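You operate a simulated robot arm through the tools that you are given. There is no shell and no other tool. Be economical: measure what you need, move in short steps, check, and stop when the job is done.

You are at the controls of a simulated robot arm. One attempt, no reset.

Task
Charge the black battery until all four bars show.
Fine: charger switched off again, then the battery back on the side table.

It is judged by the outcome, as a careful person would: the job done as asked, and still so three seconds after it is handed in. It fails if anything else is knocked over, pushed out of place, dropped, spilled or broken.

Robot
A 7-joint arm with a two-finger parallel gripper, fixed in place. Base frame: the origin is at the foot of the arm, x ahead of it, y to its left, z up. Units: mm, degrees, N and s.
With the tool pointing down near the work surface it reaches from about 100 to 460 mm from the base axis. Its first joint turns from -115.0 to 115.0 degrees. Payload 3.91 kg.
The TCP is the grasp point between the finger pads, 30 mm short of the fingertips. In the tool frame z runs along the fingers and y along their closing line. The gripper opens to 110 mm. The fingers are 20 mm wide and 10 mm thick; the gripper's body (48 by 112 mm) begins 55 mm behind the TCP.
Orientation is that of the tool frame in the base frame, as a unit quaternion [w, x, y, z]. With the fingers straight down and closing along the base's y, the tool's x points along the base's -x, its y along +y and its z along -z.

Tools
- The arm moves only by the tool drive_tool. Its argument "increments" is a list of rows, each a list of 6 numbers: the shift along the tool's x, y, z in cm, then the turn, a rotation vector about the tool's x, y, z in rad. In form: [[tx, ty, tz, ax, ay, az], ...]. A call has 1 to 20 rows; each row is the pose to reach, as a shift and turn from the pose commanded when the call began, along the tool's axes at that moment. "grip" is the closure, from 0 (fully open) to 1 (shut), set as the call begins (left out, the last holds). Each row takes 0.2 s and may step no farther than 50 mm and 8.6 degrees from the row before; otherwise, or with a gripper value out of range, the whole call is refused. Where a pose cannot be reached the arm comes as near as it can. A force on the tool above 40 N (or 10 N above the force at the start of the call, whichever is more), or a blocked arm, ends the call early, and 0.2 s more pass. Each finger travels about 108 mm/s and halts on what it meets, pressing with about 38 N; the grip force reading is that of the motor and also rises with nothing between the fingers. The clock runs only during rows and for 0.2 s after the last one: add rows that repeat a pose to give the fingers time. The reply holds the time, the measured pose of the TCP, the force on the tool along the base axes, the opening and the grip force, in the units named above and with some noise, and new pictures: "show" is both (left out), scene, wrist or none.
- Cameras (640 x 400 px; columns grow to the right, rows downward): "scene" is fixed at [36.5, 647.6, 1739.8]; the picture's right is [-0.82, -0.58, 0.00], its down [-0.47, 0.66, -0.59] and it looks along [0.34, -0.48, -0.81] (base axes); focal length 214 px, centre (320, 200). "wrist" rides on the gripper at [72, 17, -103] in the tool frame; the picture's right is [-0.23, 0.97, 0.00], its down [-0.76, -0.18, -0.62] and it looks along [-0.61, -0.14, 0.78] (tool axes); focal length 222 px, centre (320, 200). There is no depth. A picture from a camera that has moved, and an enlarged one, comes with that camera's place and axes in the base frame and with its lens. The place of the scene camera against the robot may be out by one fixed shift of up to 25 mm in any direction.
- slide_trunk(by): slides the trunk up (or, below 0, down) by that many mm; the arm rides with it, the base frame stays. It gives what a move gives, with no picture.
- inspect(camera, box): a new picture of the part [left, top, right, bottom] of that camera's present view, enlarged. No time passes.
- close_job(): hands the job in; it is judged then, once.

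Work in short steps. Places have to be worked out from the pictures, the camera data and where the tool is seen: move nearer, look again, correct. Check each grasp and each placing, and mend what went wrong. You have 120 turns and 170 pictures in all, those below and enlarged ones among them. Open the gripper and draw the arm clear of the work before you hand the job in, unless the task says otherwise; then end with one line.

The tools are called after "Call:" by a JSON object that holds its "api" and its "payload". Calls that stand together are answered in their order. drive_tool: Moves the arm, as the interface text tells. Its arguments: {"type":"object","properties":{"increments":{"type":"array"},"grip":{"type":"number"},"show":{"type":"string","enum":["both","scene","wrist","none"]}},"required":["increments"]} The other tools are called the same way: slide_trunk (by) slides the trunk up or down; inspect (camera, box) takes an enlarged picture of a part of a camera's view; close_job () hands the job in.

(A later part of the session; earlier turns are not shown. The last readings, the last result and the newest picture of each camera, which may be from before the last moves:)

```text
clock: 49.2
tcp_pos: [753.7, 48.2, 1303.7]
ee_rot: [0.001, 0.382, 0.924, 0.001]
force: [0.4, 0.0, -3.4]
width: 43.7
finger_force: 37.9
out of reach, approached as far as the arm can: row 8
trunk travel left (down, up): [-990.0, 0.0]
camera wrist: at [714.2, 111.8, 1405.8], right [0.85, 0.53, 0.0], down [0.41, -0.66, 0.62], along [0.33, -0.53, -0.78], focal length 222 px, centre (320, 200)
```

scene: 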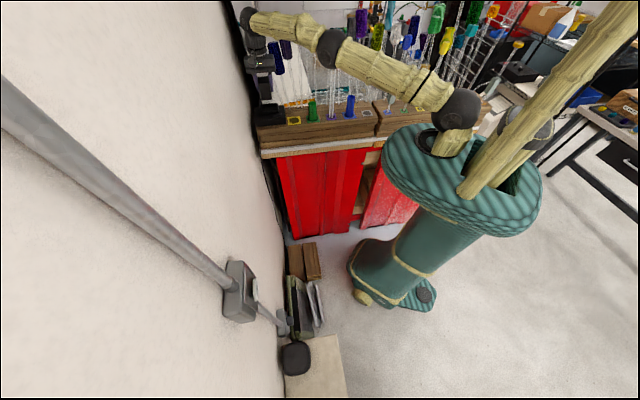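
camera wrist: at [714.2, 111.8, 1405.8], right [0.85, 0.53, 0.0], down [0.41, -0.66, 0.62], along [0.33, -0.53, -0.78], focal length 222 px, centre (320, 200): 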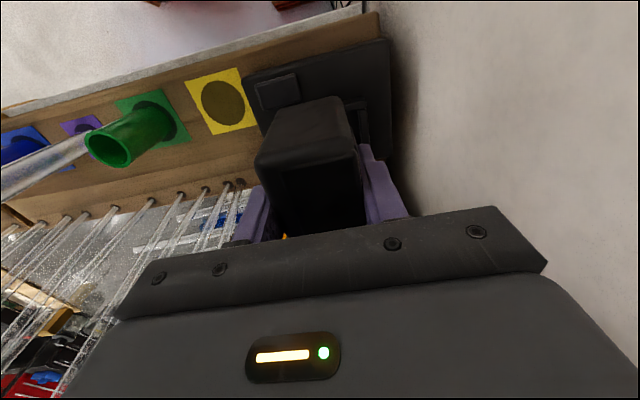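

The arm reaches here. I enlarge this view for the cradle position relative to the held battery.

Call:
{"api": "inspect", "payload": {"camera": "wrist", "box": [230, 20, 410, 170]}}

```text
2.67 times, centred on (320, 95) of wrist
camera zoom: at [714.2, 111.8, 1405.8], right [0.85, 0.53, 0.0], down [0.41, -0.66, 0.62], along [0.33, -0.53, -0.78], focal length 592 px, centre (320, 480)
```

zoom: 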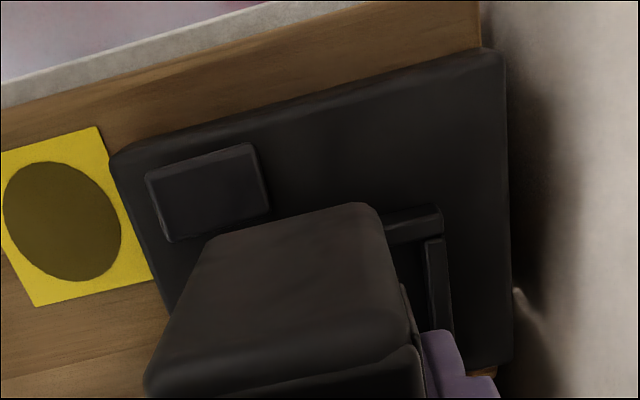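

Reach is fine, and the cradle is at about (773, 32) with rim z≈1187. For yaw −45° placing I must hold the battery across its long faces. I go back to the side table to regrip: first retreat up and away from the rods, then swing while yawing.

Call:
{"api": "drive_tool", "payload": {"increments": [[1, 0, -3, 0, 0, 0], [4, 0, -6, 0, 0, 0], [8, -2, -8, 0, 0, 0], [12, -5, -10, 0, 0, 0], [16, -8, -11, 0, 0, 0], [17, -11, -11, 0, 0, 0]], "show": "none"}}

Call:
{"api": "drive_tool", "payload": {"increments": [[4.1, 0.8, 0, 0, 0, -0.14], [8.3, 1.6, 0, 0, 0, -0.28], [12.5, 2.4, 0, 0, 0, -0.42], [16.7, 3, 0, 0, 0, -0.56], [20.9, 3.5, 0, 0, 0, -0.7], [25, 3.8, 0, 0, 0, -0.84], [29.2, 3.8, 0, 0, 0, -0.98], [33.4, 3.4, 0, 0, 0, -1.12], [37.6, 2.6, 0, 0, 0, -1.26], [41.8, 1.5, 0, 0, 0, -1.4], [46, 0.3, 0, 0, 0, -1.54], [50.2, -1.1, 0, 0, 0, -1.68]], "show": "none"}}

```text
refused: row 4 steps farther than a row can; nothing moved
```

```text
clock: 51.8
tcp_pos: [387.0, 396.2, 1305.0]
ee_rot: [0.002, -0.435, 0.9, -0.002]
force: [0.1, 0.6, -2.8]
width: 43.9
finger_force: 37.9
trunk travel left (down, up): [-990.0, 0.0]
```

The first move was refused but the second ran, so the arm passed closer to the wall than I planned. I check that all is well.

Call:
{"api": "drive_tool", "payload": {"increments": [[0, 0, 0, 0, 0, 0]], "show": "both"}}

```text
clock: 52.2
tcp_pos: [388.1, 394.6, 1304.2]
ee_rot: [0.002, -0.434, 0.901, -0.001]
force: [0.4, 0.2, -3.5]
width: 43.7
finger_force: 37.9
trunk travel left (down, up): [-990.0, 0.0]
camera wrist: at [329.1, 350.0, 1406.3], right [-0.62, 0.78, 0.0], down [0.61, 0.48, 0.62], along [0.49, 0.39, -0.78], focal length 222 px, centre (320, 200)
```

scene: 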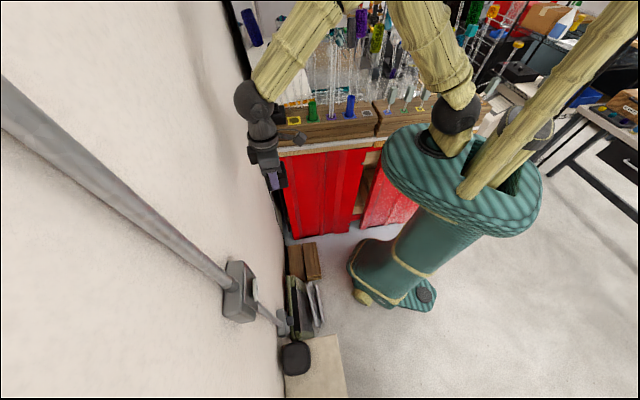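
wrist: 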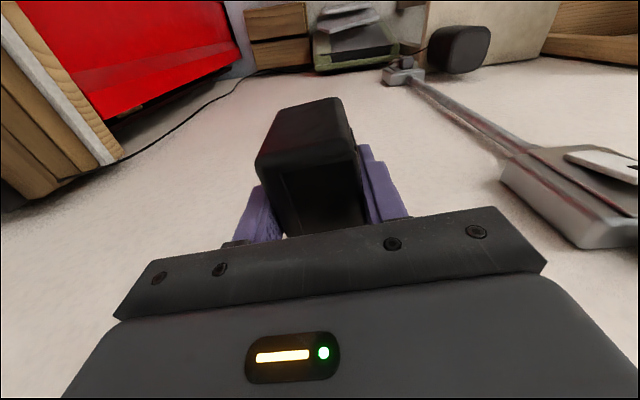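

All fine. I continue the swing to the table side, away from the wall, turning on to yaw 135°.

Call:
{"api": "drive_tool", "payload": {"increments": [[2.5, 3.3, 0, 0, 0, -0.132], [5, 6.7, 0, 0, 0, -0.265], [7.5, 10.1, 0, 0, 0, -0.397], [10.1, 13.5, 0, 0, 0, -0.53], [10.4, 17.5, 0, 0, 0, -0.662], [10.7, 21.5, 0, 0, 0, -0.795], [11, 25.6, 0, 0, 0, -0.927], [11.3, 29.7, 0, 0, 0, -1.06], [11.6, 33.7, 0, 0, 0, -1.192], [11.9, 37.8, 0, 0, 0, -1.325], [12.2, 41.8, 0, 0, 0, -1.457]], "show": "none"}}

```text
clock: 54.6
tcp_pos: [-12.9, 564.3, 1301.7]
ee_rot: [0.0, 0.924, -0.382, 0.003]
force: [-0.8, -0.4, -3.4]
width: 43.9
finger_force: 38.2
trunk travel left (down, up): [-990.0, 0.0]
```

Yaw 135° reached. Lower the trunk.

Call:
{"api": "slide_trunk", "payload": {"by": -400}}

Call:
{"api": "slide_trunk", "payload": {"by": -65}}

Call:
{"api": "drive_tool", "payload": {"increments": [[0, 0, 4, 0, 0, 0], [0, 0, 8, 0, 0, 0], [0, 0, 12, 0, 0, 0], [-2, -2, 15, 0, 0, 0], [-4, -4, 17, 0, 0, 0], [-6.5, -6, 19, 0, 0, 0], [-8.9, -8.2, 21, 0, 0, 0]], "show": "both"}}

```text
clock: 58.4
tcp_pos: [-13.6, 562.7, 901.0]
ee_rot: [0.0, 0.923, -0.384, 0.001]
force: [-0.6, -0.2, -3.9]
width: 44.0
finger_force: 38.1
trunk travel left (down, up): [-590.0, 400.0]
```

```text
clock: 59.5
tcp_pos: [-12.2, 563.8, 836.7]
ee_rot: [0.0, 0.924, -0.384, 0.001]
force: [0.4, -0.3, -3.2]
width: 43.7
finger_force: 38.5
trunk travel left (down, up): [-525.0, 465.0]
```

```text
clock: 61.0
tcp_pos: [-16.7, 681.2, 624.0]
ee_rot: [0.001, 0.924, -0.383, 0.002]
force: [-0.2, -0.2, -2.7]
width: 43.7
finger_force: 37.9
trunk travel left (down, up): [-525.0, 465.0]
camera wrist: at [21.4, 619.6, 727.7], right [-0.85, -0.53, 0.0], down [-0.41, 0.67, 0.62], along [-0.33, 0.53, -0.78], focal length 222 px, centre (320, 200)
```

scene: 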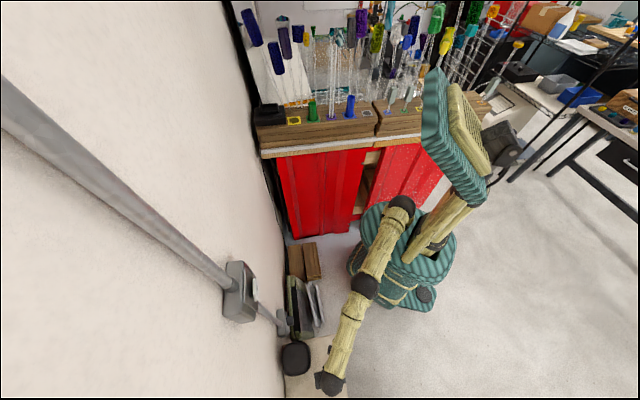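
wrist: 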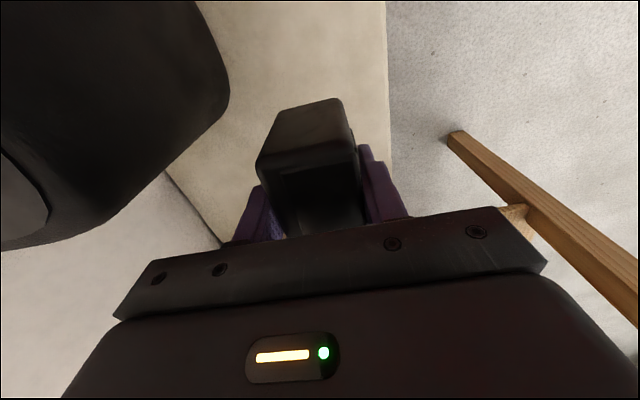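

There is free table below, ~65 mm from the front edge and clear of the cylinder. I lower the battery to the table (TCP z≈548).

Call:
{"api": "drive_tool", "payload": {"increments": [[0, 0, 2, 0, 0, 0], [0, 0, 4, 0, 0, 0], [0, 0, 5.5, 0, 0, 0], [0, 0, 6.5, 0, 0, 0], [0, 0, 7.2, 0, 0, 0], [0, 0, 7.55, 0, 0, 0], [0, 0, 7.55, 0, 0, 0]], "show": "wrist"}}

```text
clock: 62.6
tcp_pos: [-13.9, 676.6, 554.4]
ee_rot: [-0.001, 0.924, -0.383, 0.001]
force: [-0.1, -1.1, -3.2]
width: 43.6
finger_force: 38.1
out of reach, approached as far as the arm can: row 4, 5, 6, 7
trunk travel left (down, up): [-525.0, 465.0]
camera wrist: at [25.2, 612.6, 658.0], right [-0.85, -0.53, 0.0], down [-0.41, 0.67, 0.62], along [-0.33, 0.53, -0.78], focal length 222 px, centre (320, 200)
```

wrist: 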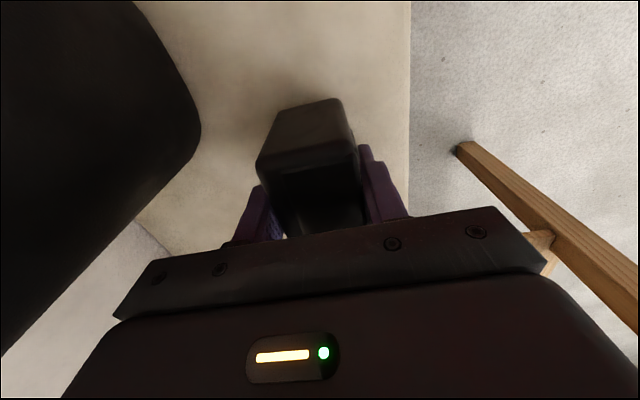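

The arm is at its limit with ~7 mm still to go. I use the trunk for the last bit.

Call:
{"api": "slide_trunk", "payload": {"by": -6}}

```text
clock: 63.2
tcp_pos: [-13.8, 674.8, 549.3]
ee_rot: [0.0, 0.924, -0.383, 0.0]
force: [0.5, 0.1, -3.3]
width: 43.8
finger_force: 38.0
trunk travel left (down, up): [-519.0, 471.0]
```

Call:
{"api": "slide_trunk", "payload": {"by": -3}}

```text
clock: 63.7
tcp_pos: [-14.8, 675.1, 548.4]
ee_rot: [-0.002, 0.923, -0.384, 0.001]
force: [0.1, -2.1, 3.5]
width: 43.9
finger_force: 38.1
trunk travel left (down, up): [-516.0, 474.0]
```

The force turned to +3.5 N, so the battery is on the table. I release modestly and rise.

Call:
{"api": "drive_tool", "payload": {"increments": [[0, 0, 0, 0, 0, 0], [0, 0, 0, 0, 0, 0], [0, 0, 0, 0, 0, 0]], "grip": 0.35, "show": "none"}}

Call:
{"api": "drive_tool", "payload": {"increments": [[0, 0, -2, 0, 0, 0], [0, 0, -4, 0, 0, 0], [0, 0, -6, 0, 0, 0], [0, 0, -8, 0, 0, 0], [0, 0, -10, 0, 0, 0]], "show": "wrist"}}

```text
clock: 64.5
tcp_pos: [-13.6, 674.0, 545.6]
ee_rot: [-0.001, 0.924, -0.383, 0.001]
force: [0.3, -0.6, 0.4]
width: 71.6
finger_force: 0.0
trunk travel left (down, up): [-516.0, 474.0]
```

```text
clock: 65.7
tcp_pos: [-15.6, 693.5, 646.5]
ee_rot: [0.001, 0.923, -0.384, 0.002]
force: [-0.4, -0.5, 0.5]
width: 71.3
finger_force: 0.1
out of reach, approached as far as the arm can: row 1, 2, 3, 4, 5
trunk travel left (down, up): [-516.0, 474.0]
camera wrist: at [22.7, 629.8, 749.1], right [-0.85, -0.53, 0.0], down [-0.41, 0.67, 0.62], along [-0.33, 0.53, -0.78], focal length 222 px, centre (320, 200)
```

wrist: 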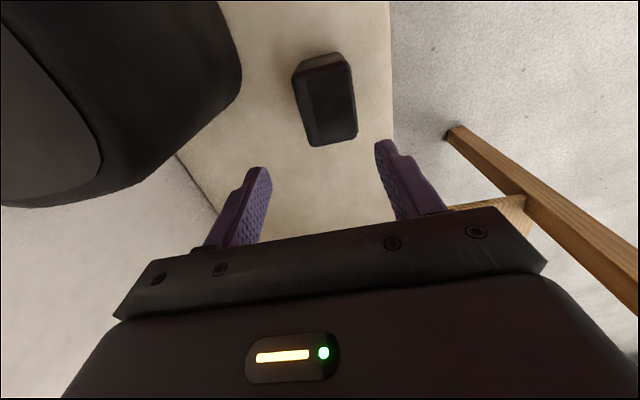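

The battery stands on the table, rotated 90°. I enlarge it to get its centre.

Call:
{"api": "inspect", "payload": {"camera": "wrist", "box": [260, 30, 400, 160]}}

```text
3.08 times, centred on (330, 95) of wrist
camera zoom: at [22.7, 629.8, 749.1], right [-0.85, -0.53, 0.0], down [-0.41, 0.67, 0.62], along [-0.33, 0.53, -0.78], focal length 684 px, centre (289, 523)
```

zoom: 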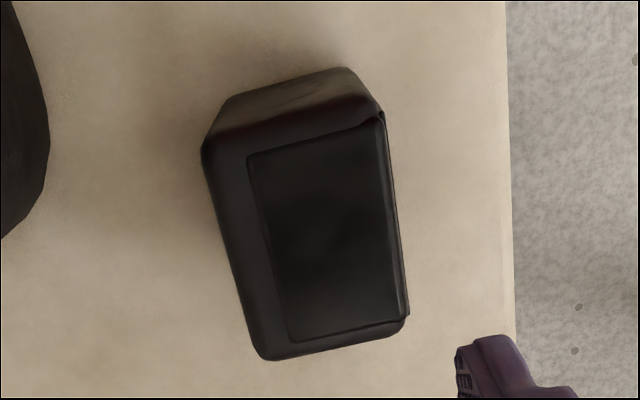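

The centre is (−13, 674), top ≈559, size ≈44×57×59 mm. I rise, yaw back to 45°, open, and centre over it.

Call:
{"api": "drive_tool", "payload": {"increments": [[0.2, 0.1, -2, 0, 0, 0], [0.4, 0.3, -4, 0, 0, 0.143], [0.6, 0.5, -6, 0, 0, 0.286], [0.8, 0.7, -6, 0, 0, 0.429], [1, 0.8, -6, 0, 0, 0.572], [1.2, 0.9, -6, 0, 0, 0.715], [1.3, 1, -6, 0, 0, 0.858], [1.4, 1.1, -6, 0, 0, 1.0], [1.5, 1.2, -6, 0, 0, 1.143], [1.56, 1.2, -6, 0, 0, 1.286], [1.56, 1.2, -6, 0, 0, 1.429], [1.56, 1.2, -6, 0, 0, 1.571]], "grip": 0.15, "show": "none"}}

Call:
{"api": "slide_trunk", "payload": {"by": -60}}

Call:
{"api": "drive_tool", "payload": {"increments": [[0, 0, 0, 0, 0, 0]], "show": "wrist"}}

```text
clock: 68.3
tcp_pos: [-16.8, 696.3, 704.0]
ee_rot: [0.001, -0.381, 0.925, 0.0]
force: [0.8, -0.1, 0.0]
width: 93.6
finger_force: 0.1
out of reach, approached as far as the arm can: row 1, 2, 3, 4, 5, 6, 7, 8, 9, 10, 11, 12
trunk travel left (down, up): [-516.0, 474.0]
```

```text
clock: 69.3
tcp_pos: [-17.0, 697.0, 643.6]
ee_rot: [0.001, -0.381, 0.925, -0.001]
force: [-0.3, 0.1, 0.1]
width: 93.4
finger_force: 0.2
trunk travel left (down, up): [-456.0, 534.0]
```

```text
clock: 69.7
tcp_pos: [-17.2, 696.4, 645.5]
ee_rot: [0.002, -0.382, 0.924, -0.002]
force: [0.8, 0.0, 0.0]
width: 93.5
finger_force: 0.0
trunk travel left (down, up): [-456.0, 534.0]
camera wrist: at [-81.0, 658.2, 747.0], right [-0.53, 0.85, 0.0], down [0.66, 0.41, 0.62], along [0.53, 0.33, -0.78], focal length 222 px, centre (320, 200)
```

wrist: 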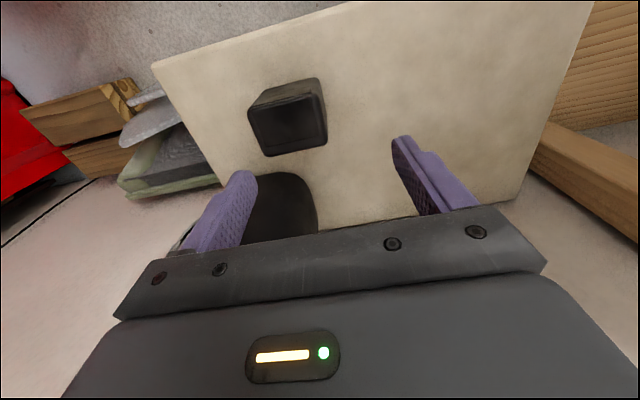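

I centre over the battery and go partway down.

Call:
{"api": "drive_tool", "payload": {"increments": [[0.6, -1, 1, 0, 0, 0], [1.3, -1.9, 2, 0, 0, 0], [1.3, -1.9, 4, 0, 0, 0]], "show": "wrist"}}

Call:
{"api": "inspect", "payload": {"camera": "wrist", "box": [220, 60, 420, 210]}}

```text
clock: 70.5
tcp_pos: [-16.7, 693.0, 602.2]
ee_rot: [0.002, -0.381, 0.924, -0.003]
force: [0.0, 0.6, -0.2]
width: 93.8
finger_force: 0.0
out of reach, approached as far as the arm can: row 1, 2, 3
trunk travel left (down, up): [-456.0, 534.0]
camera wrist: at [-80.9, 655.3, 705.3], right [-0.53, 0.85, -0.01], down [0.66, 0.41, 0.62], along [0.53, 0.32, -0.78], focal length 222 px, centre (320, 200)
```

wrist: 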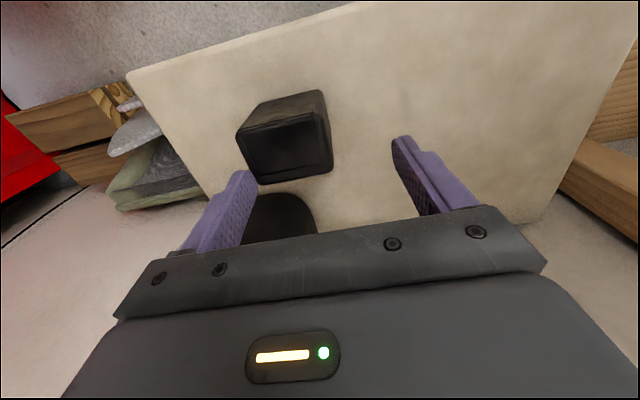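

```text
2.67 times, centred on (320, 135) of wrist
camera zoom: at [-80.9, 655.3, 705.3], right [-0.53, 0.85, -0.01], down [0.66, 0.41, 0.62], along [0.53, 0.32, -0.78], focal length 592 px, centre (320, 373)
```

zoom: 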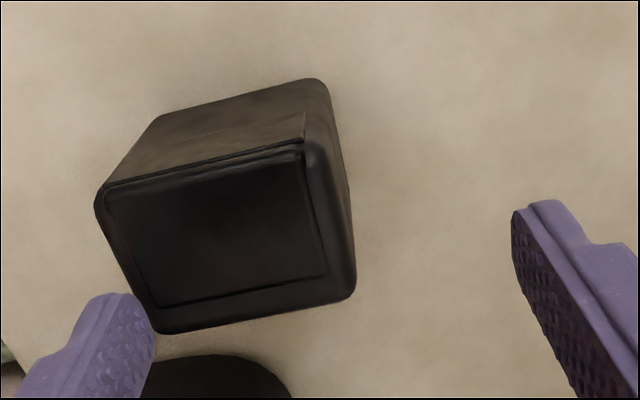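

The commanded pose lies beyond reach, so the hand lags. I pull the command back toward the base until the hand follows.

Call:
{"api": "drive_tool", "payload": {"increments": [[0.8, -1, 0, 0, 0, 0], [1.5, -2, 0, 0, 0, 0], [1.5, -2, 0, 0, 0, 0]], "show": "none"}}

```text
clock: 71.3
tcp_pos: [-15.4, 694.1, 602.3]
ee_rot: [0.001, -0.381, 0.924, -0.001]
force: [-2.5, -0.3, 7.5]
width: 93.0
finger_force: 0.0
out of reach, approached as far as the arm can: row 1, 2, 3
trunk travel left (down, up): [-456.0, 534.0]
```

A 7.5 N upward force suggests a fingertip may touch the battery's edge. I rise to clear and look.

Call:
{"api": "drive_tool", "payload": {"increments": [[0, 0, -2, 0, 0, 0], [0, 0, -4, 0, 0, 0], [0, 0, -6, 0, 0, 0]], "show": "wrist"}}

```text
clock: 72.1
tcp_pos: [-15.2, 696.5, 661.8]
ee_rot: [0.001, -0.381, 0.924, -0.004]
force: [0.4, 0.0, 0.6]
width: 93.6
finger_force: 0.0
trunk travel left (down, up): [-456.0, 534.0]
camera wrist: at [-79.3, 658.3, 763.9], right [-0.53, 0.85, -0.01], down [0.66, 0.41, 0.62], along [0.53, 0.32, -0.78], focal length 222 px, centre (320, 200)
```

wrist: 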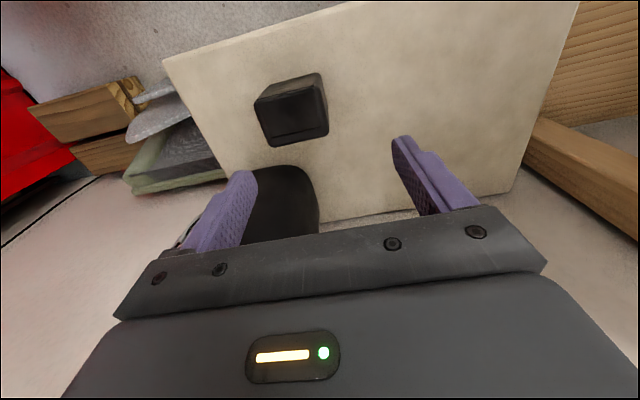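

Back within reach at (−15, 696, 662). Now shift over the battery at this height.

Call:
{"api": "drive_tool", "payload": {"increments": [[0.6, -1, 0, 0, 0, 0], [1.3, -1.8, 0, 0, 0, 0], [1.3, -1.8, 0, 0, 0, 0]], "show": "none"}}

Call:
{"api": "inspect", "payload": {"camera": "wrist", "box": [220, 40, 420, 190]}}

```text
clock: 72.9
tcp_pos: [-15.5, 696.9, 659.7]
ee_rot: [0.002, -0.381, 0.925, -0.002]
force: [-0.1, -0.3, 0.0]
width: 93.5
finger_force: 0.0
out of reach, approached as far as the arm can: row 1, 2, 3
trunk travel left (down, up): [-456.0, 534.0]
```

```text
2.67 times, centred on (320, 115) of wrist
camera zoom: at [-78.4, 658.6, 762.5], right [-0.53, 0.85, 0.0], down [0.66, 0.41, 0.62], along [0.53, 0.33, -0.78], focal length 592 px, centre (320, 427)
```

zoom: 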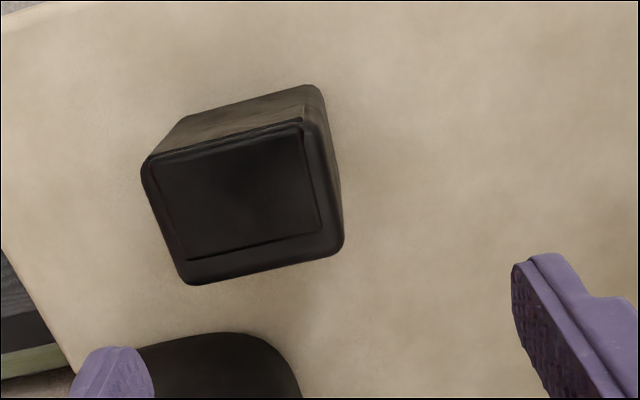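

The hand will not follow inward, so perhaps a joint limit rather than distance. I raise and try a larger inward move, watching the response.

Call:
{"api": "drive_tool", "payload": {"increments": [[0, 0, -3, 0, 0, 0], [1.5, -1.5, -6, 0, 0, 0], [3.5, -3.5, -8, 0, 0, 0], [5, -5, -8, 0, 0, 0], [5, -5, -8, 0, 0, 0]], "show": "scene"}}

```text
clock: 74.1
tcp_pos: [-19.4, 691.8, 745.6]
ee_rot: [0.001, -0.381, 0.924, -0.001]
force: [0.1, 0.0, -0.9]
width: 93.3
finger_force: 0.1
out of reach, approached as far as the arm can: row 2, 3, 4, 5
trunk travel left (down, up): [-456.0, 534.0]
```

scene: 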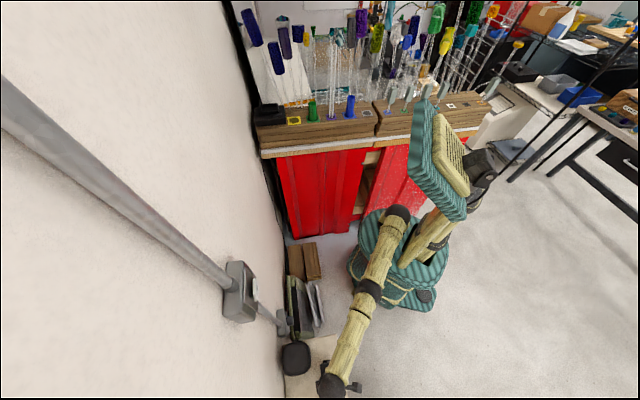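

The arm appears stretched into a singular pose. I try to free it with a yaw toward the radial direction combined with a sideways, upward and inward move.

Call:
{"api": "drive_tool", "payload": {"increments": [[2, -4, -2, 0, 0, -0.13], [4, -8, -4, 0, 0, -0.26], [6, -12, -6, 0, 0, -0.39], [9, -15, -8, 0, 0, -0.52], [12, -18, -10, 0, 0, -0.65], [15, -20, -12, 0, 0, -0.78]], "show": "none"}}

```text
clock: 75.5
tcp_pos: [-8.6, 659.2, 895.6]
ee_rot: [0.0, -0.706, 0.709, -0.002]
force: [0.8, -0.1, 0.5]
width: 93.5
finger_force: 0.0
out of reach, approached as far as the arm can: row 1, 2, 3, 4, 5, 6
trunk travel left (down, up): [-456.0, 534.0]
```

The command evidently restarts from the actual pose. Going up keeps the arm straight, but going straight down should bend the elbow. I try a vertical descent from here.

Call:
{"api": "drive_tool", "payload": {"increments": [[0, 0, 3, 0, 0, 0], [0, 0, 6, 0, 0, 0], [0, 0, 9, 0, 0, 0], [0, 0, 12, 0, 0, 0]], "show": "none"}}

```text
clock: 76.5
tcp_pos: [-9.0, 688.2, 785.6]
ee_rot: [0.0, -0.704, 0.71, -0.002]
force: [-0.1, 0.5, 0.0]
width: 93.6
finger_force: 0.0
out of reach, approached as far as the arm can: row 1, 2, 3, 4
trunk travel left (down, up): [-456.0, 534.0]
```

Still straight. I try bending by pitching the fingers back toward the robot while pulling inward, well above the table, which should force the elbow to flex.

Call:
{"api": "drive_tool", "payload": {"increments": [[3, 0, -2, 0, 0.14, 0], [7, 0, -4, 0, 0.28, 0], [11, 0, -6, 0, 0.42, 0], [15, 0, -8, 0, 0.56, 0], [19, 0, -8, 0, 0.7, 0], [23, 0, -8, 0, 0.84, 0], [27, 0, -8, 0, 0.98, 0]], "show": "scene"}}

```text
clock: 78.1
tcp_pos: [-11.1, 414.7, 865.5]
ee_rot: [-0.334, -0.621, 0.627, -0.333]
force: [0.1, -0.4, 0.3]
width: 93.5
finger_force: 0.1
out of reach, approached as far as the arm can: row 2
trunk travel left (down, up): [-456.0, 534.0]
```

scene: 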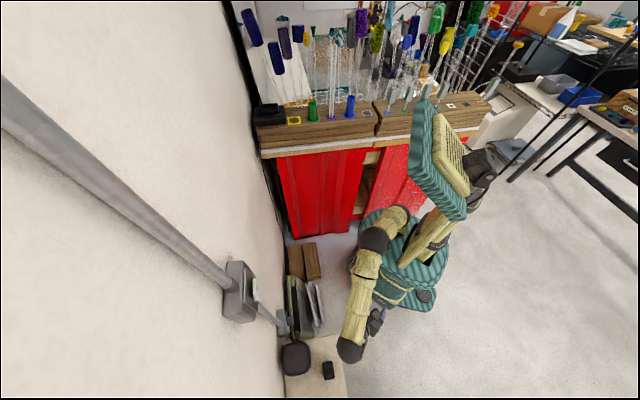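

Freed, and the battery still stands. I pitch the tool back to vertical.

Call:
{"api": "drive_tool", "payload": {"increments": [[0, 0, 0, 0, -0.14, 0], [0, 0, 0, 0, -0.28, 0], [0, 0, 0, 0, -0.42, 0], [0, 0, 0, 0, -0.56, 0], [0, 0, 0, 0, -0.7, 0], [0, 0, 0, 0, -0.84, 0], [0, 0, 0, 0, -0.98, 0]], "show": "scene"}}

```text
clock: 79.7
tcp_pos: [-12.2, 416.6, 865.4]
ee_rot: [0.002, -0.704, 0.711, 0.0]
force: [0.3, 0.0, 0.5]
width: 93.7
finger_force: 0.0
trunk travel left (down, up): [-456.0, 534.0]
```

scene: 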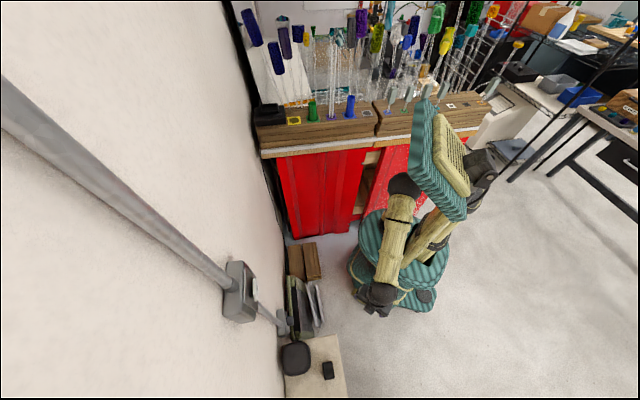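

Now the arm is bent again. I lower the trunk 110 (best reach at grasp height), then approach above the battery with yaw 45°.

Call:
{"api": "slide_trunk", "payload": {"by": -110}}

Call:
{"api": "drive_tool", "payload": {"increments": [[-4, 0, 1, 0, 0, 0.13], [-8, 0, 3, 0, 0, 0.26], [-12, 0, 5, 0, 0, 0.39], [-16, 0, 7, 0, 0, 0.52], [-20, 0, 9, 0, 0, 0.65], [-23.5, 0, 10, 0, 0, 0.78], [-25.2, 0, 10.5, 0, 0, 0.78]], "show": "wrist"}}

Call:
{"api": "inspect", "payload": {"camera": "wrist", "box": [220, 40, 420, 190]}}

```text
clock: 81.1
tcp_pos: [-11.0, 417.0, 757.1]
ee_rot: [0.001, -0.704, 0.71, -0.003]
force: [0.1, -0.8, -0.6]
width: 93.5
finger_force: 0.0
trunk travel left (down, up): [-346.0, 644.0]
```

```text
clock: 82.7
tcp_pos: [-12.3, 670.9, 650.9]
ee_rot: [0.001, -0.381, 0.924, -0.002]
force: [-0.6, -0.4, -0.2]
width: 93.3
finger_force: 0.0
trunk travel left (down, up): [-346.0, 644.0]
camera wrist: at [-75.1, 633.2, 753.0], right [-0.52, 0.85, 0.0], down [0.66, 0.41, 0.62], along [0.53, 0.33, -0.78], focal length 222 px, centre (320, 200)
```

wrist: 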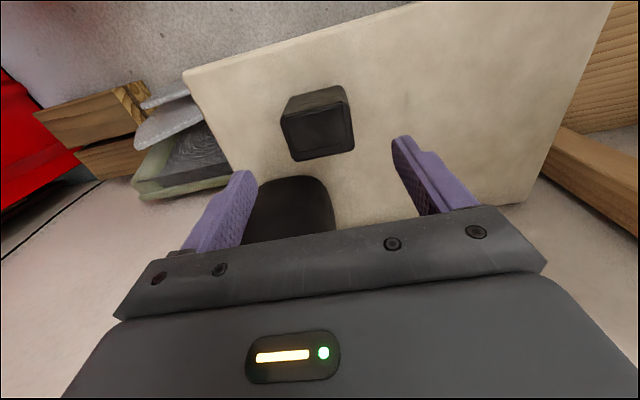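

```text
2.67 times, centred on (320, 115) of wrist
camera zoom: at [-75.1, 633.2, 753.0], right [-0.52, 0.85, 0.0], down [0.66, 0.41, 0.62], along [0.53, 0.33, -0.78], focal length 592 px, centre (320, 427)
```

zoom: 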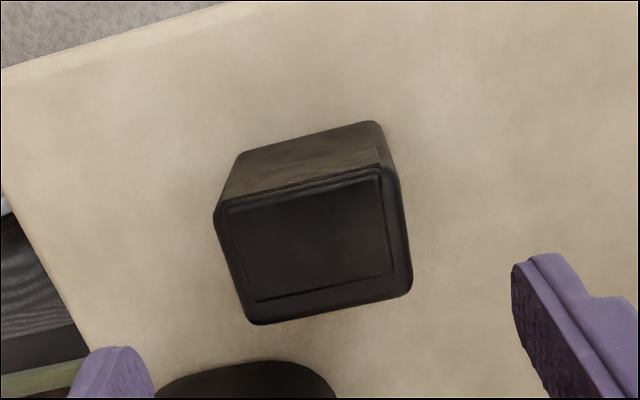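

The battery is at (−7, 674), upright and aligned. I centre and descend to z≈550, then close.

Call:
{"api": "drive_tool", "payload": {"increments": [[-0.3, -0.1, 2.5, 0, 0, 0], [-0.6, -0.1, 5, 0, 0, 0], [-0.6, -0.1, 7.5, 0, 0, 0], [-0.6, -0.1, 10, 0, 0, 0]], "show": "none"}}

Call:
{"api": "drive_tool", "payload": {"increments": [[0, 0, 0, 0, 0, 0], [0, 0, 0, 0, 0, 0], [0, 0, 0, 0, 0, 0], [0, 0, 0, 0, 0, 0]], "grip": 1, "show": "wrist"}}

```text
clock: 83.7
tcp_pos: [-4.4, 670.6, 552.4]
ee_rot: [0.001, -0.381, 0.925, -0.001]
force: [-0.4, -1.2, 0.0]
width: 93.6
finger_force: 0.0
trunk travel left (down, up): [-346.0, 644.0]
```

```text
clock: 84.7
tcp_pos: [-3.7, 672.1, 551.5]
ee_rot: [0.001, -0.381, 0.924, -0.002]
force: [-0.4, 0.0, -0.3]
width: 60.1
finger_force: 37.9
trunk travel left (down, up): [-346.0, 644.0]
camera wrist: at [-67.7, 633.1, 654.8], right [-0.53, 0.85, 0.0], down [0.66, 0.41, 0.62], along [0.53, 0.33, -0.78], focal length 222 px, centre (320, 200)
```

wrist: 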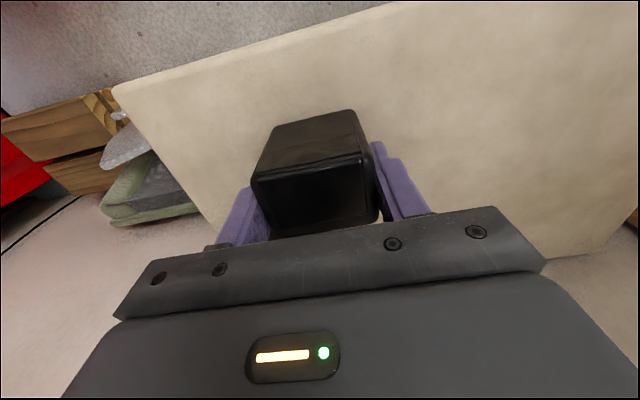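

Gripped at 60 mm, tips ~21 mm above the base. I lift slowly and check.

Call:
{"api": "drive_tool", "payload": {"increments": [[0, 0, -0.5, 0, 0, 0], [0, 0, -1, 0, 0, 0], [0, 0, -1.5, 0, 0, 0], [0, 0, -2.5, 0, 0, 0], [0, 0, -4, 0, 0, 0], [0.5, 0, -5.5, 0, 0, 0], [1.5, 0, -7, 0, 0, 0], [1.5, 0, -7, 0, 0, 0]], "show": "wrist"}}

```text
clock: 86.5
tcp_pos: [-14.6, 661.0, 619.9]
ee_rot: [0.001, -0.38, 0.925, -0.002]
force: [-0.9, -0.1, -2.7]
width: 59.6
finger_force: 38.4
trunk travel left (down, up): [-346.0, 644.0]
camera wrist: at [-78.1, 622.4, 722.9], right [-0.53, 0.85, 0.0], down [0.66, 0.41, 0.62], along [0.53, 0.33, -0.78], focal length 222 px, centre (320, 200)
```

wrist: 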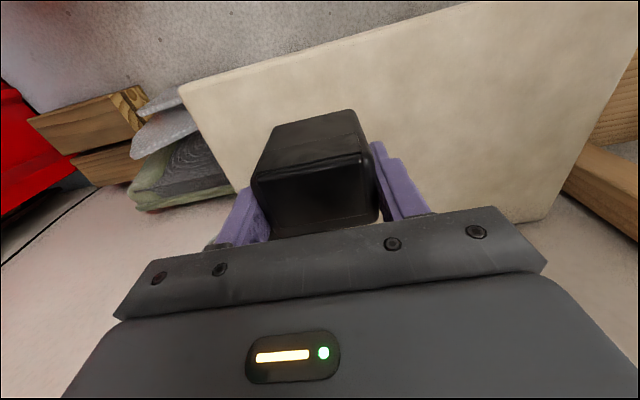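

Held. I retract toward the base and raise the trunk.

Call:
{"api": "drive_tool", "payload": {"increments": [[1.8, -2.4, -1.2, 0, 0, 0], [3.7, -4.8, -2.5, 0, 0, 0], [5.5, -7.2, -3.8, 0, 0, 0], [7.4, -9.5, -5, 0, 0, 0]], "show": "none"}}

Call:
{"api": "slide_trunk", "payload": {"by": 400}}

Call:
{"api": "slide_trunk", "payload": {"by": 244}}

```text
clock: 87.5
tcp_pos: [2.0, 542.1, 670.4]
ee_rot: [0.002, -0.381, 0.925, -0.001]
force: [0.8, 0.8, -3.7]
width: 59.8
finger_force: 37.6
trunk travel left (down, up): [-346.0, 644.0]
```

```text
clock: 91.4
tcp_pos: [0.2, 542.2, 1069.8]
ee_rot: [0.001, -0.382, 0.924, -0.001]
force: [-0.2, 0.2, -2.8]
width: 60.0
finger_force: 38.1
trunk travel left (down, up): [-746.0, 244.0]
```

```text
clock: 93.9
tcp_pos: [0.0, 541.5, 1314.1]
ee_rot: [0.0, -0.381, 0.925, -0.001]
force: [-0.5, 0.1, -3.3]
width: 60.1
finger_force: 38.1
trunk travel left (down, up): [-990.0, 0.0]
```

Swing to in front of the charger while yawing to −45° and rising slightly.

Call:
{"api": "drive_tool", "payload": {"increments": [[-1.3, -4.5, -1, 0, 0, 0.09], [-2.6, -9, -2, 0, 0, 0.19], [-3.9, -13.6, -3, 0, 0, 0.29], [-5.2, -18.2, -4, 0, 0, 0.39], [-6.5, -22.8, -5, 0, 0, 0.49], [-7.8, -27.4, -6, 0, 0, 0.59], [-9.1, -31.9, -6, 0, 0, 0.69], [-9.3, -36.3, -6, 0, 0, 0.79], [-9.3, -40.8, -6, 0, 0, 0.89], [-9.2, -45.3, -6, 0, 0, 0.99], [-9, -49.8, -6, 0, 0, 1.09], [-8.7, -54.3, -6, 0, 0, 1.19], [-8.4, -58.7, -6, 0, 0, 1.29], [-8, -63.1, -6, 0, 0, 1.39], [-7.7, -67.5, -6, 0, 0, 1.48], [-7.4, -71.8, -6, 0, 0, 1.571]], "show": "wrist"}}

```text
clock: 97.3
tcp_pos: [560.2, 84.0, 1376.3]
ee_rot: [0.0, 0.384, 0.923, 0.0]
force: [0.3, 0.9, -3.7]
width: 59.8
finger_force: 38.1
trunk travel left (down, up): [-990.0, 0.0]
camera wrist: at [520.9, 149.5, 1478.8], right [0.85, 0.52, 0.0], down [0.41, -0.67, 0.62], along [0.33, -0.53, -0.78], focal length 222 px, centre (320, 200)
```

wrist: 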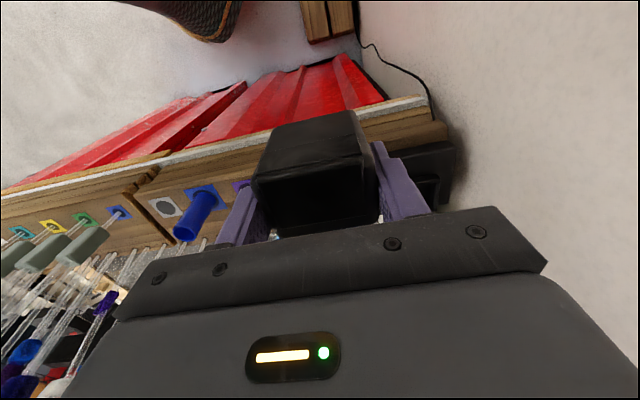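

I move over the cradle, staying ~30 mm above the rim, slightly short of the full distance, to check alignment.

Call:
{"api": "drive_tool", "payload": {"increments": [[0, 3.5, 0, 0, 0, 0], [-2, 7, 0, 0, 0, 0], [-4, 10, 0, 0, 0, 0], [-7, 11.3, 1, 0, 0, 0], [-10, 11.3, 4, 0, 0, 0], [-13, 11.3, 7, 0, 0, 0], [-15.5, 11.3, 9, 0, 0, 0], [-16.5, 11.3, 10.3, 0, 0, 0]], "show": "both"}}

Call:
{"api": "inspect", "payload": {"camera": "wrist", "box": [220, 10, 440, 170]}}

Call:
{"api": "inspect", "payload": {"camera": "scene", "box": [230, 30, 330, 140]}}

```text
clock: 99.1
tcp_pos: [755.8, 47.3, 1272.1]
ee_rot: [0.001, 0.385, 0.923, -0.001]
force: [0.1, -0.4, -2.3]
width: 59.8
finger_force: 37.8
trunk travel left (down, up): [-990.0, 0.0]
camera wrist: at [717.1, 111.4, 1374.5], right [0.85, 0.52, 0.0], down [0.41, -0.67, 0.62], along [0.33, -0.53, -0.78], focal length 222 px, centre (320, 200)
```

scene: 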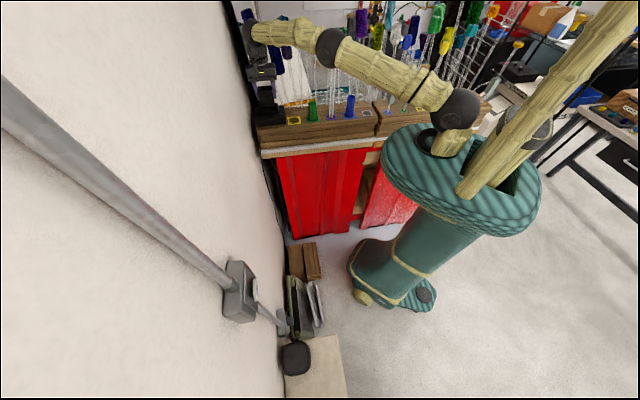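
wrist: 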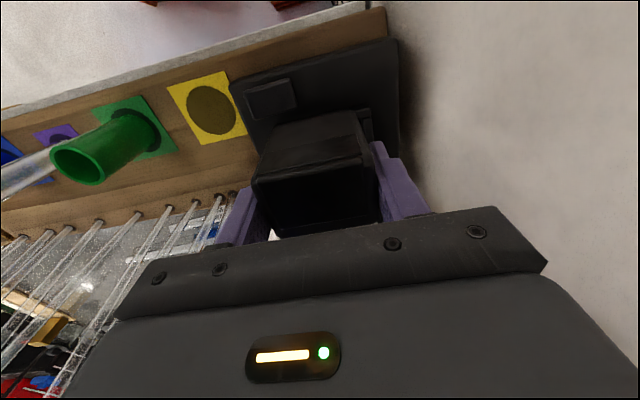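

```text
2.50 times, centred on (330, 90) of wrist
camera zoom: at [717.1, 111.4, 1374.5], right [0.85, 0.52, 0.0], down [0.41, -0.67, 0.62], along [0.33, -0.53, -0.78], focal length 555 px, centre (295, 475)
```

zoom: 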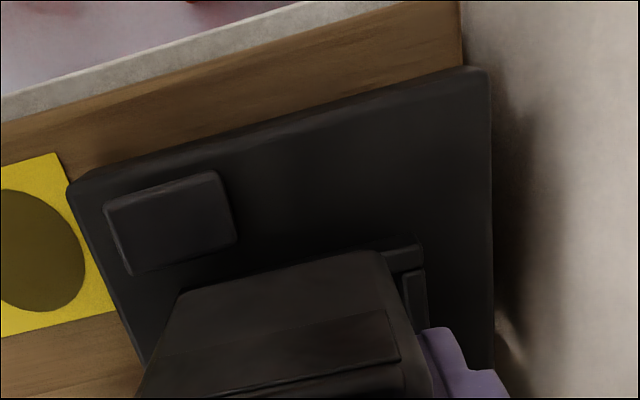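

```text
3.64 times, centred on (280, 85) of scene
camera zoom: at [36.5, 647.6, 1739.8], right [-0.82, -0.58, 0.0], down [-0.47, 0.66, -0.59], along [0.34, -0.48, -0.81], focal length 780 px, centre (466, 618)
```

zoom: 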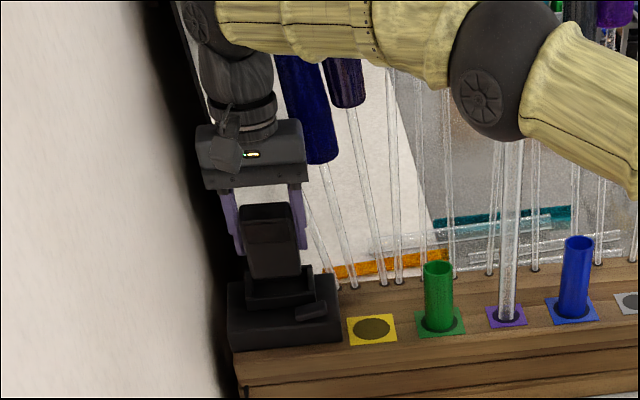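

The battery hangs ~20 mm in front of the cradle. I move the rest outward, lowering slightly (base stays ~15 mm above the rim).

Call:
{"api": "drive_tool", "payload": {"increments": [[-0.7, 0, 0.5, 0, 0, 0], [-1.4, 0.1, 1, 0, 0, 0], [-2.1, 0.1, 1.4, 0, 0, 0]], "show": "wrist"}}

Call:
{"api": "inspect", "payload": {"camera": "scene", "box": [240, 75, 310, 130]}}

```text
clock: 99.9
tcp_pos: [762.5, 31.6, 1261.0]
ee_rot: [0.0, 0.384, 0.923, 0.001]
force: [0.1, -0.1, -3.1]
width: 59.7
finger_force: 38.0
out of reach, approached as far as the arm can: row 2, 3
trunk travel left (down, up): [-990.0, 0.0]
camera wrist: at [722.5, 95.4, 1363.1], right [0.85, 0.52, 0.0], down [0.41, -0.67, 0.62], along [0.33, -0.53, -0.78], focal length 222 px, centre (320, 200)
```

wrist: 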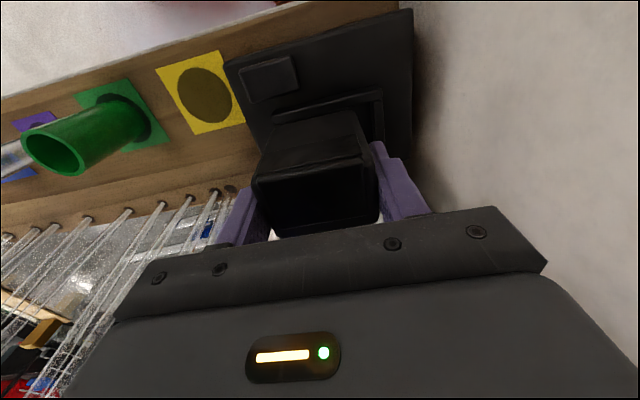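

```text
7.27 times, centred on (275, 102) of scene
camera zoom: at [36.5, 647.6, 1739.8], right [-0.82, -0.58, 0.0], down [-0.47, 0.66, -0.59], along [0.34, -0.48, -0.81], focal length 1560 px, centre (647, 909)
```

zoom: 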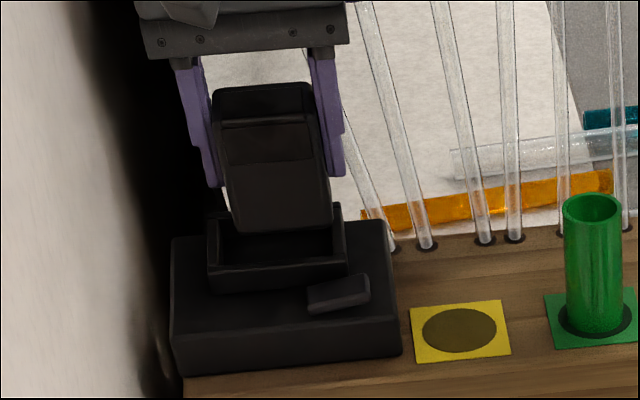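

At the reach limit with the tool upright; the battery is ~8 mm short. I take a tighter look at the cradle versus the battery.

Call:
{"api": "inspect", "payload": {"camera": "scene", "box": [257, 90, 289, 110]}}

Call:
{"api": "inspect", "payload": {"camera": "wrist", "box": [240, 60, 420, 180]}}

```text
16.00 times, centred on (273, 100) of scene
camera zoom: at [36.5, 647.6, 1739.8], right [-0.82, -0.58, 0.0], down [-0.47, 0.66, -0.59], along [0.34, -0.48, -0.81], focal length 3432 px, centre (1072, 1800)
```

zoom: 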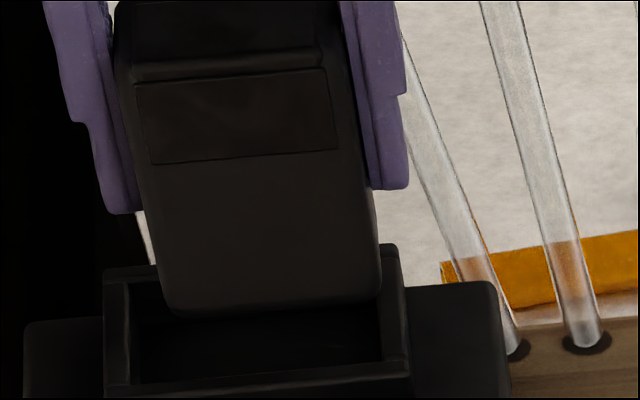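

```text
3.33 times, centred on (330, 120) of wrist
camera zoom: at [722.5, 95.4, 1363.1], right [0.85, 0.52, 0.0], down [0.41, -0.67, 0.62], along [0.33, -0.53, -0.78], focal length 740 px, centre (287, 467)
```

zoom: 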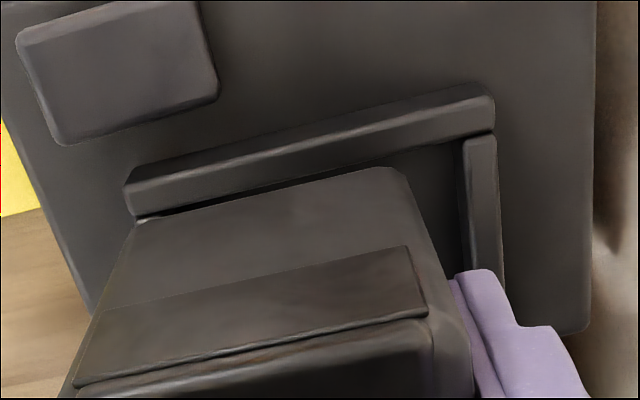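

Comparing edges, the cradle's inner opening centres at about (773.6, 34.7), and the battery needs ~11 mm more. I gain that reach by tilting the fingers ~2.6° outward.

Call:
{"api": "drive_tool", "payload": {"increments": [[0, 0, 0, -0.016, -0.016, 0], [-0.2, 0.4, 0, -0.032, -0.032, 0], [-0.4, 0.84, 0.4, -0.032, -0.032, 0], [-0.4, 0.84, 0.6, -0.032, -0.032, 0]], "show": "none"}}

Call:
{"api": "inspect", "payload": {"camera": "wrist", "box": [240, 60, 420, 180]}}

```text
clock: 100.9
tcp_pos: [770.5, 36.1, 1254.9]
ee_rot: [0.022, 0.383, 0.923, 0.009]
force: [-0.7, -0.3, -2.6]
width: 60.0
finger_force: 37.4
trunk travel left (down, up): [-990.0, 0.0]
```

```text
3.33 times, centred on (330, 120) of wrist
camera zoom: at [726.4, 100.3, 1354.6], right [0.85, 0.53, 0.04], down [0.38, -0.66, 0.64], along [0.36, -0.53, -0.76], focal length 740 px, centre (287, 467)
```

zoom: 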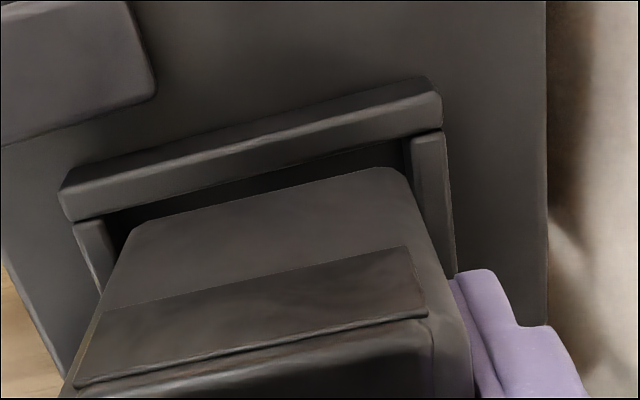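

The battery sits over the opening within ~2 mm on all sides. I make a tiny correction and lower gently, watching force.

Call:
{"api": "drive_tool", "payload": {"increments": [[-0.1, -0.2, 0, 0, 0, 0], [-0.1, -0.2, 0.5, 0, 0, 0], [-0.1, -0.2, 1, 0, 0, 0], [-0.1, -0.2, 1.5, 0, 0, 0], [-0.1, -0.2, 1.8, 0, 0, 0]], "show": "none"}}

Call:
{"api": "inspect", "payload": {"camera": "wrist", "box": [240, 60, 420, 180]}}

Call:
{"api": "inspect", "payload": {"camera": "scene", "box": [253, 88, 293, 113]}}

```text
clock: 102.1
tcp_pos: [768.6, 33.6, 1244.6]
ee_rot: [0.028, 0.384, 0.923, 0.011]
force: [5.6, 0.0, 39.6]
width: 59.7
finger_force: 38.0
trunk travel left (down, up): [-990.0, 0.0]
```

```text
3.33 times, centred on (330, 120) of wrist
camera zoom: at [724.5, 98.1, 1344.2], right [0.85, 0.53, 0.05], down [0.37, -0.66, 0.65], along [0.37, -0.53, -0.76], focal length 740 px, centre (287, 467)
```

zoom: 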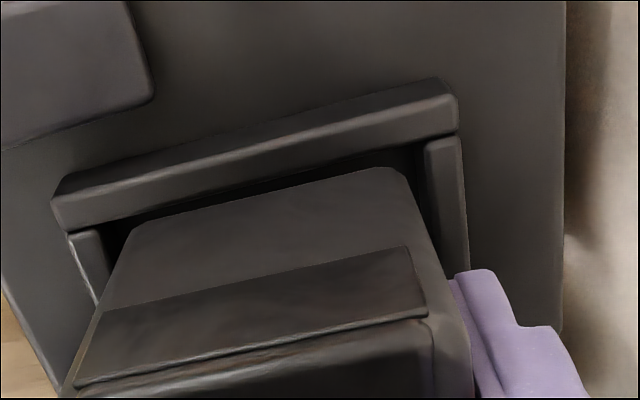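

```text
16.00 times, centred on (273, 100) of scene
camera zoom: at [36.5, 647.6, 1739.8], right [-0.82, -0.58, 0.0], down [-0.47, 0.66, -0.59], along [0.34, -0.48, -0.81], focal length 3432 px, centre (1072, 1792)
```

zoom: 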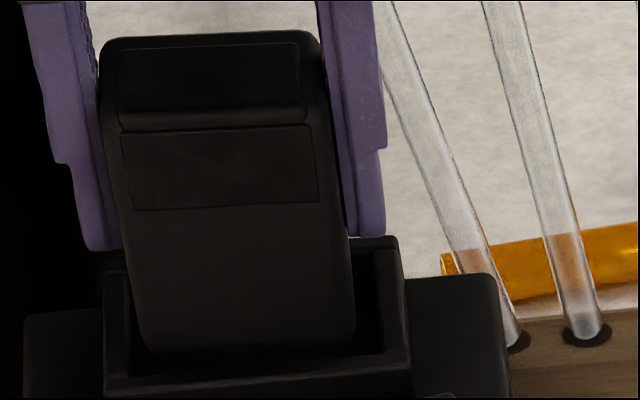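

Contact (40 N) at the rim: combining both views, the battery is ~7 mm too high and its front edge rides on the front bar. I back up, shift ~4 mm deeper and ~1.5 mm toward the wall, and look.

Call:
{"api": "drive_tool", "payload": {"increments": [[0, 0, -0.8, 0, 0, 0], [-0.2, 0.1, -0.8, 0, 0, 0], [-0.4, 0.15, -0.8, 0, 0, 0], [-0.4, 0.15, -0.8, 0, 0, 0]], "show": "none"}}

Call:
{"api": "inspect", "payload": {"camera": "wrist", "box": [240, 60, 420, 180]}}

Call:
{"api": "inspect", "payload": {"camera": "scene", "box": [253, 88, 293, 113]}}

```text
clock: 103.1
tcp_pos: [771.6, 30.4, 1242.9]
ee_rot: [0.021, 0.384, 0.923, 0.007]
force: [0.9, -0.1, -2.3]
width: 59.9
finger_force: 37.9
trunk travel left (down, up): [-990.0, 0.0]
```

```text
3.33 times, centred on (330, 120) of wrist
camera zoom: at [728.0, 95.3, 1344.1], right [0.85, 0.52, 0.04], down [0.38, -0.66, 0.64], along [0.36, -0.53, -0.77], focal length 740 px, centre (287, 467)
```

zoom: 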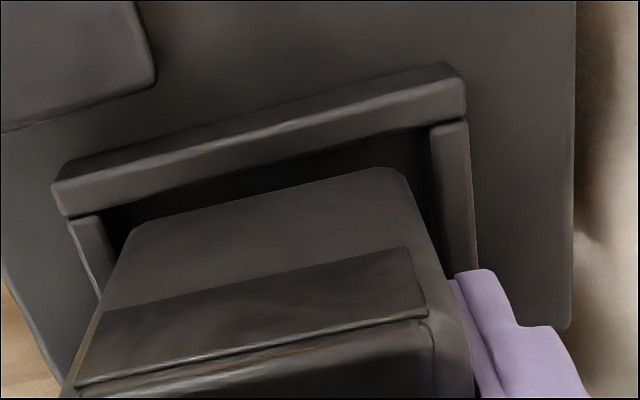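

```text
16.00 times, centred on (273, 100) of scene
camera zoom: at [36.5, 647.6, 1739.8], right [-0.82, -0.58, 0.0], down [-0.47, 0.66, -0.59], along [0.34, -0.48, -0.81], focal length 3432 px, centre (1072, 1792)
```

zoom: 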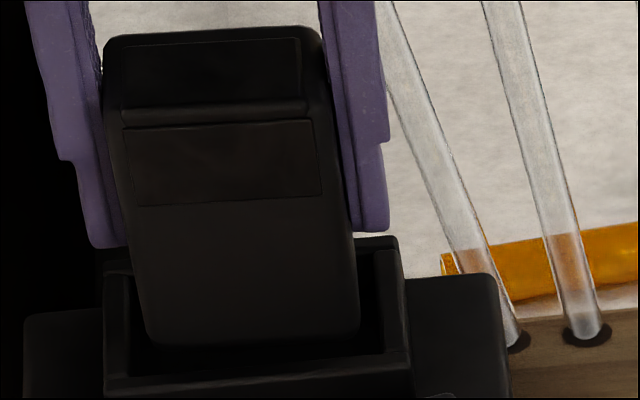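

No contact now and gaps are visible on all sides. I shift 1 mm toward the wall and lower in small steps.

Call:
{"api": "drive_tool", "payload": {"increments": [[0, 0.1, 0.3, 0, 0, 0], [0, 0.1, 0.6, 0, 0, 0], [0, 0.1, 0.9, 0, 0, 0], [0, 0.1, 1.2, 0, 0, 0]], "show": "none"}}

Call:
{"api": "inspect", "payload": {"camera": "wrist", "box": [240, 60, 420, 180]}}

Call:
{"api": "inspect", "payload": {"camera": "scene", "box": [253, 88, 293, 113]}}

```text
clock: 104.1
tcp_pos: [772.6, 34.1, 1233.1]
ee_rot: [0.022, 0.384, 0.923, 0.008]
force: [-0.2, -0.2, -3.5]
width: 59.5
finger_force: 38.0
out of reach, approached as far as the arm can: row 1, 4
trunk travel left (down, up): [-990.0, 0.0]
```

```text
3.33 times, centred on (330, 120) of wrist
camera zoom: at [729.0, 97.1, 1333.2], right [0.85, 0.53, 0.04], down [0.38, -0.66, 0.64], along [0.36, -0.53, -0.76], focal length 740 px, centre (287, 467)
```

zoom: 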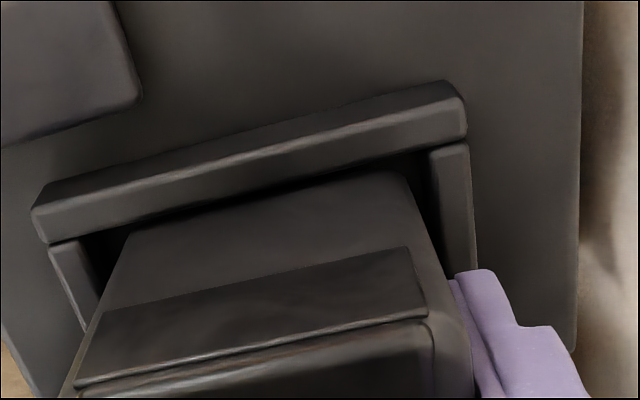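

```text
16.00 times, centred on (273, 100) of scene
camera zoom: at [36.5, 647.6, 1739.8], right [-0.82, -0.58, 0.0], down [-0.47, 0.66, -0.59], along [0.34, -0.48, -0.81], focal length 3432 px, centre (1072, 1792)
```

zoom: 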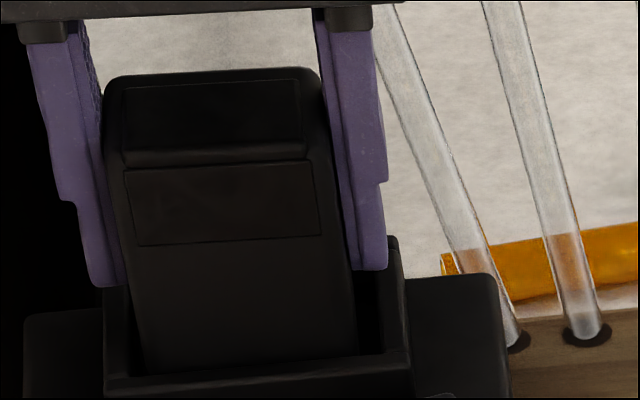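

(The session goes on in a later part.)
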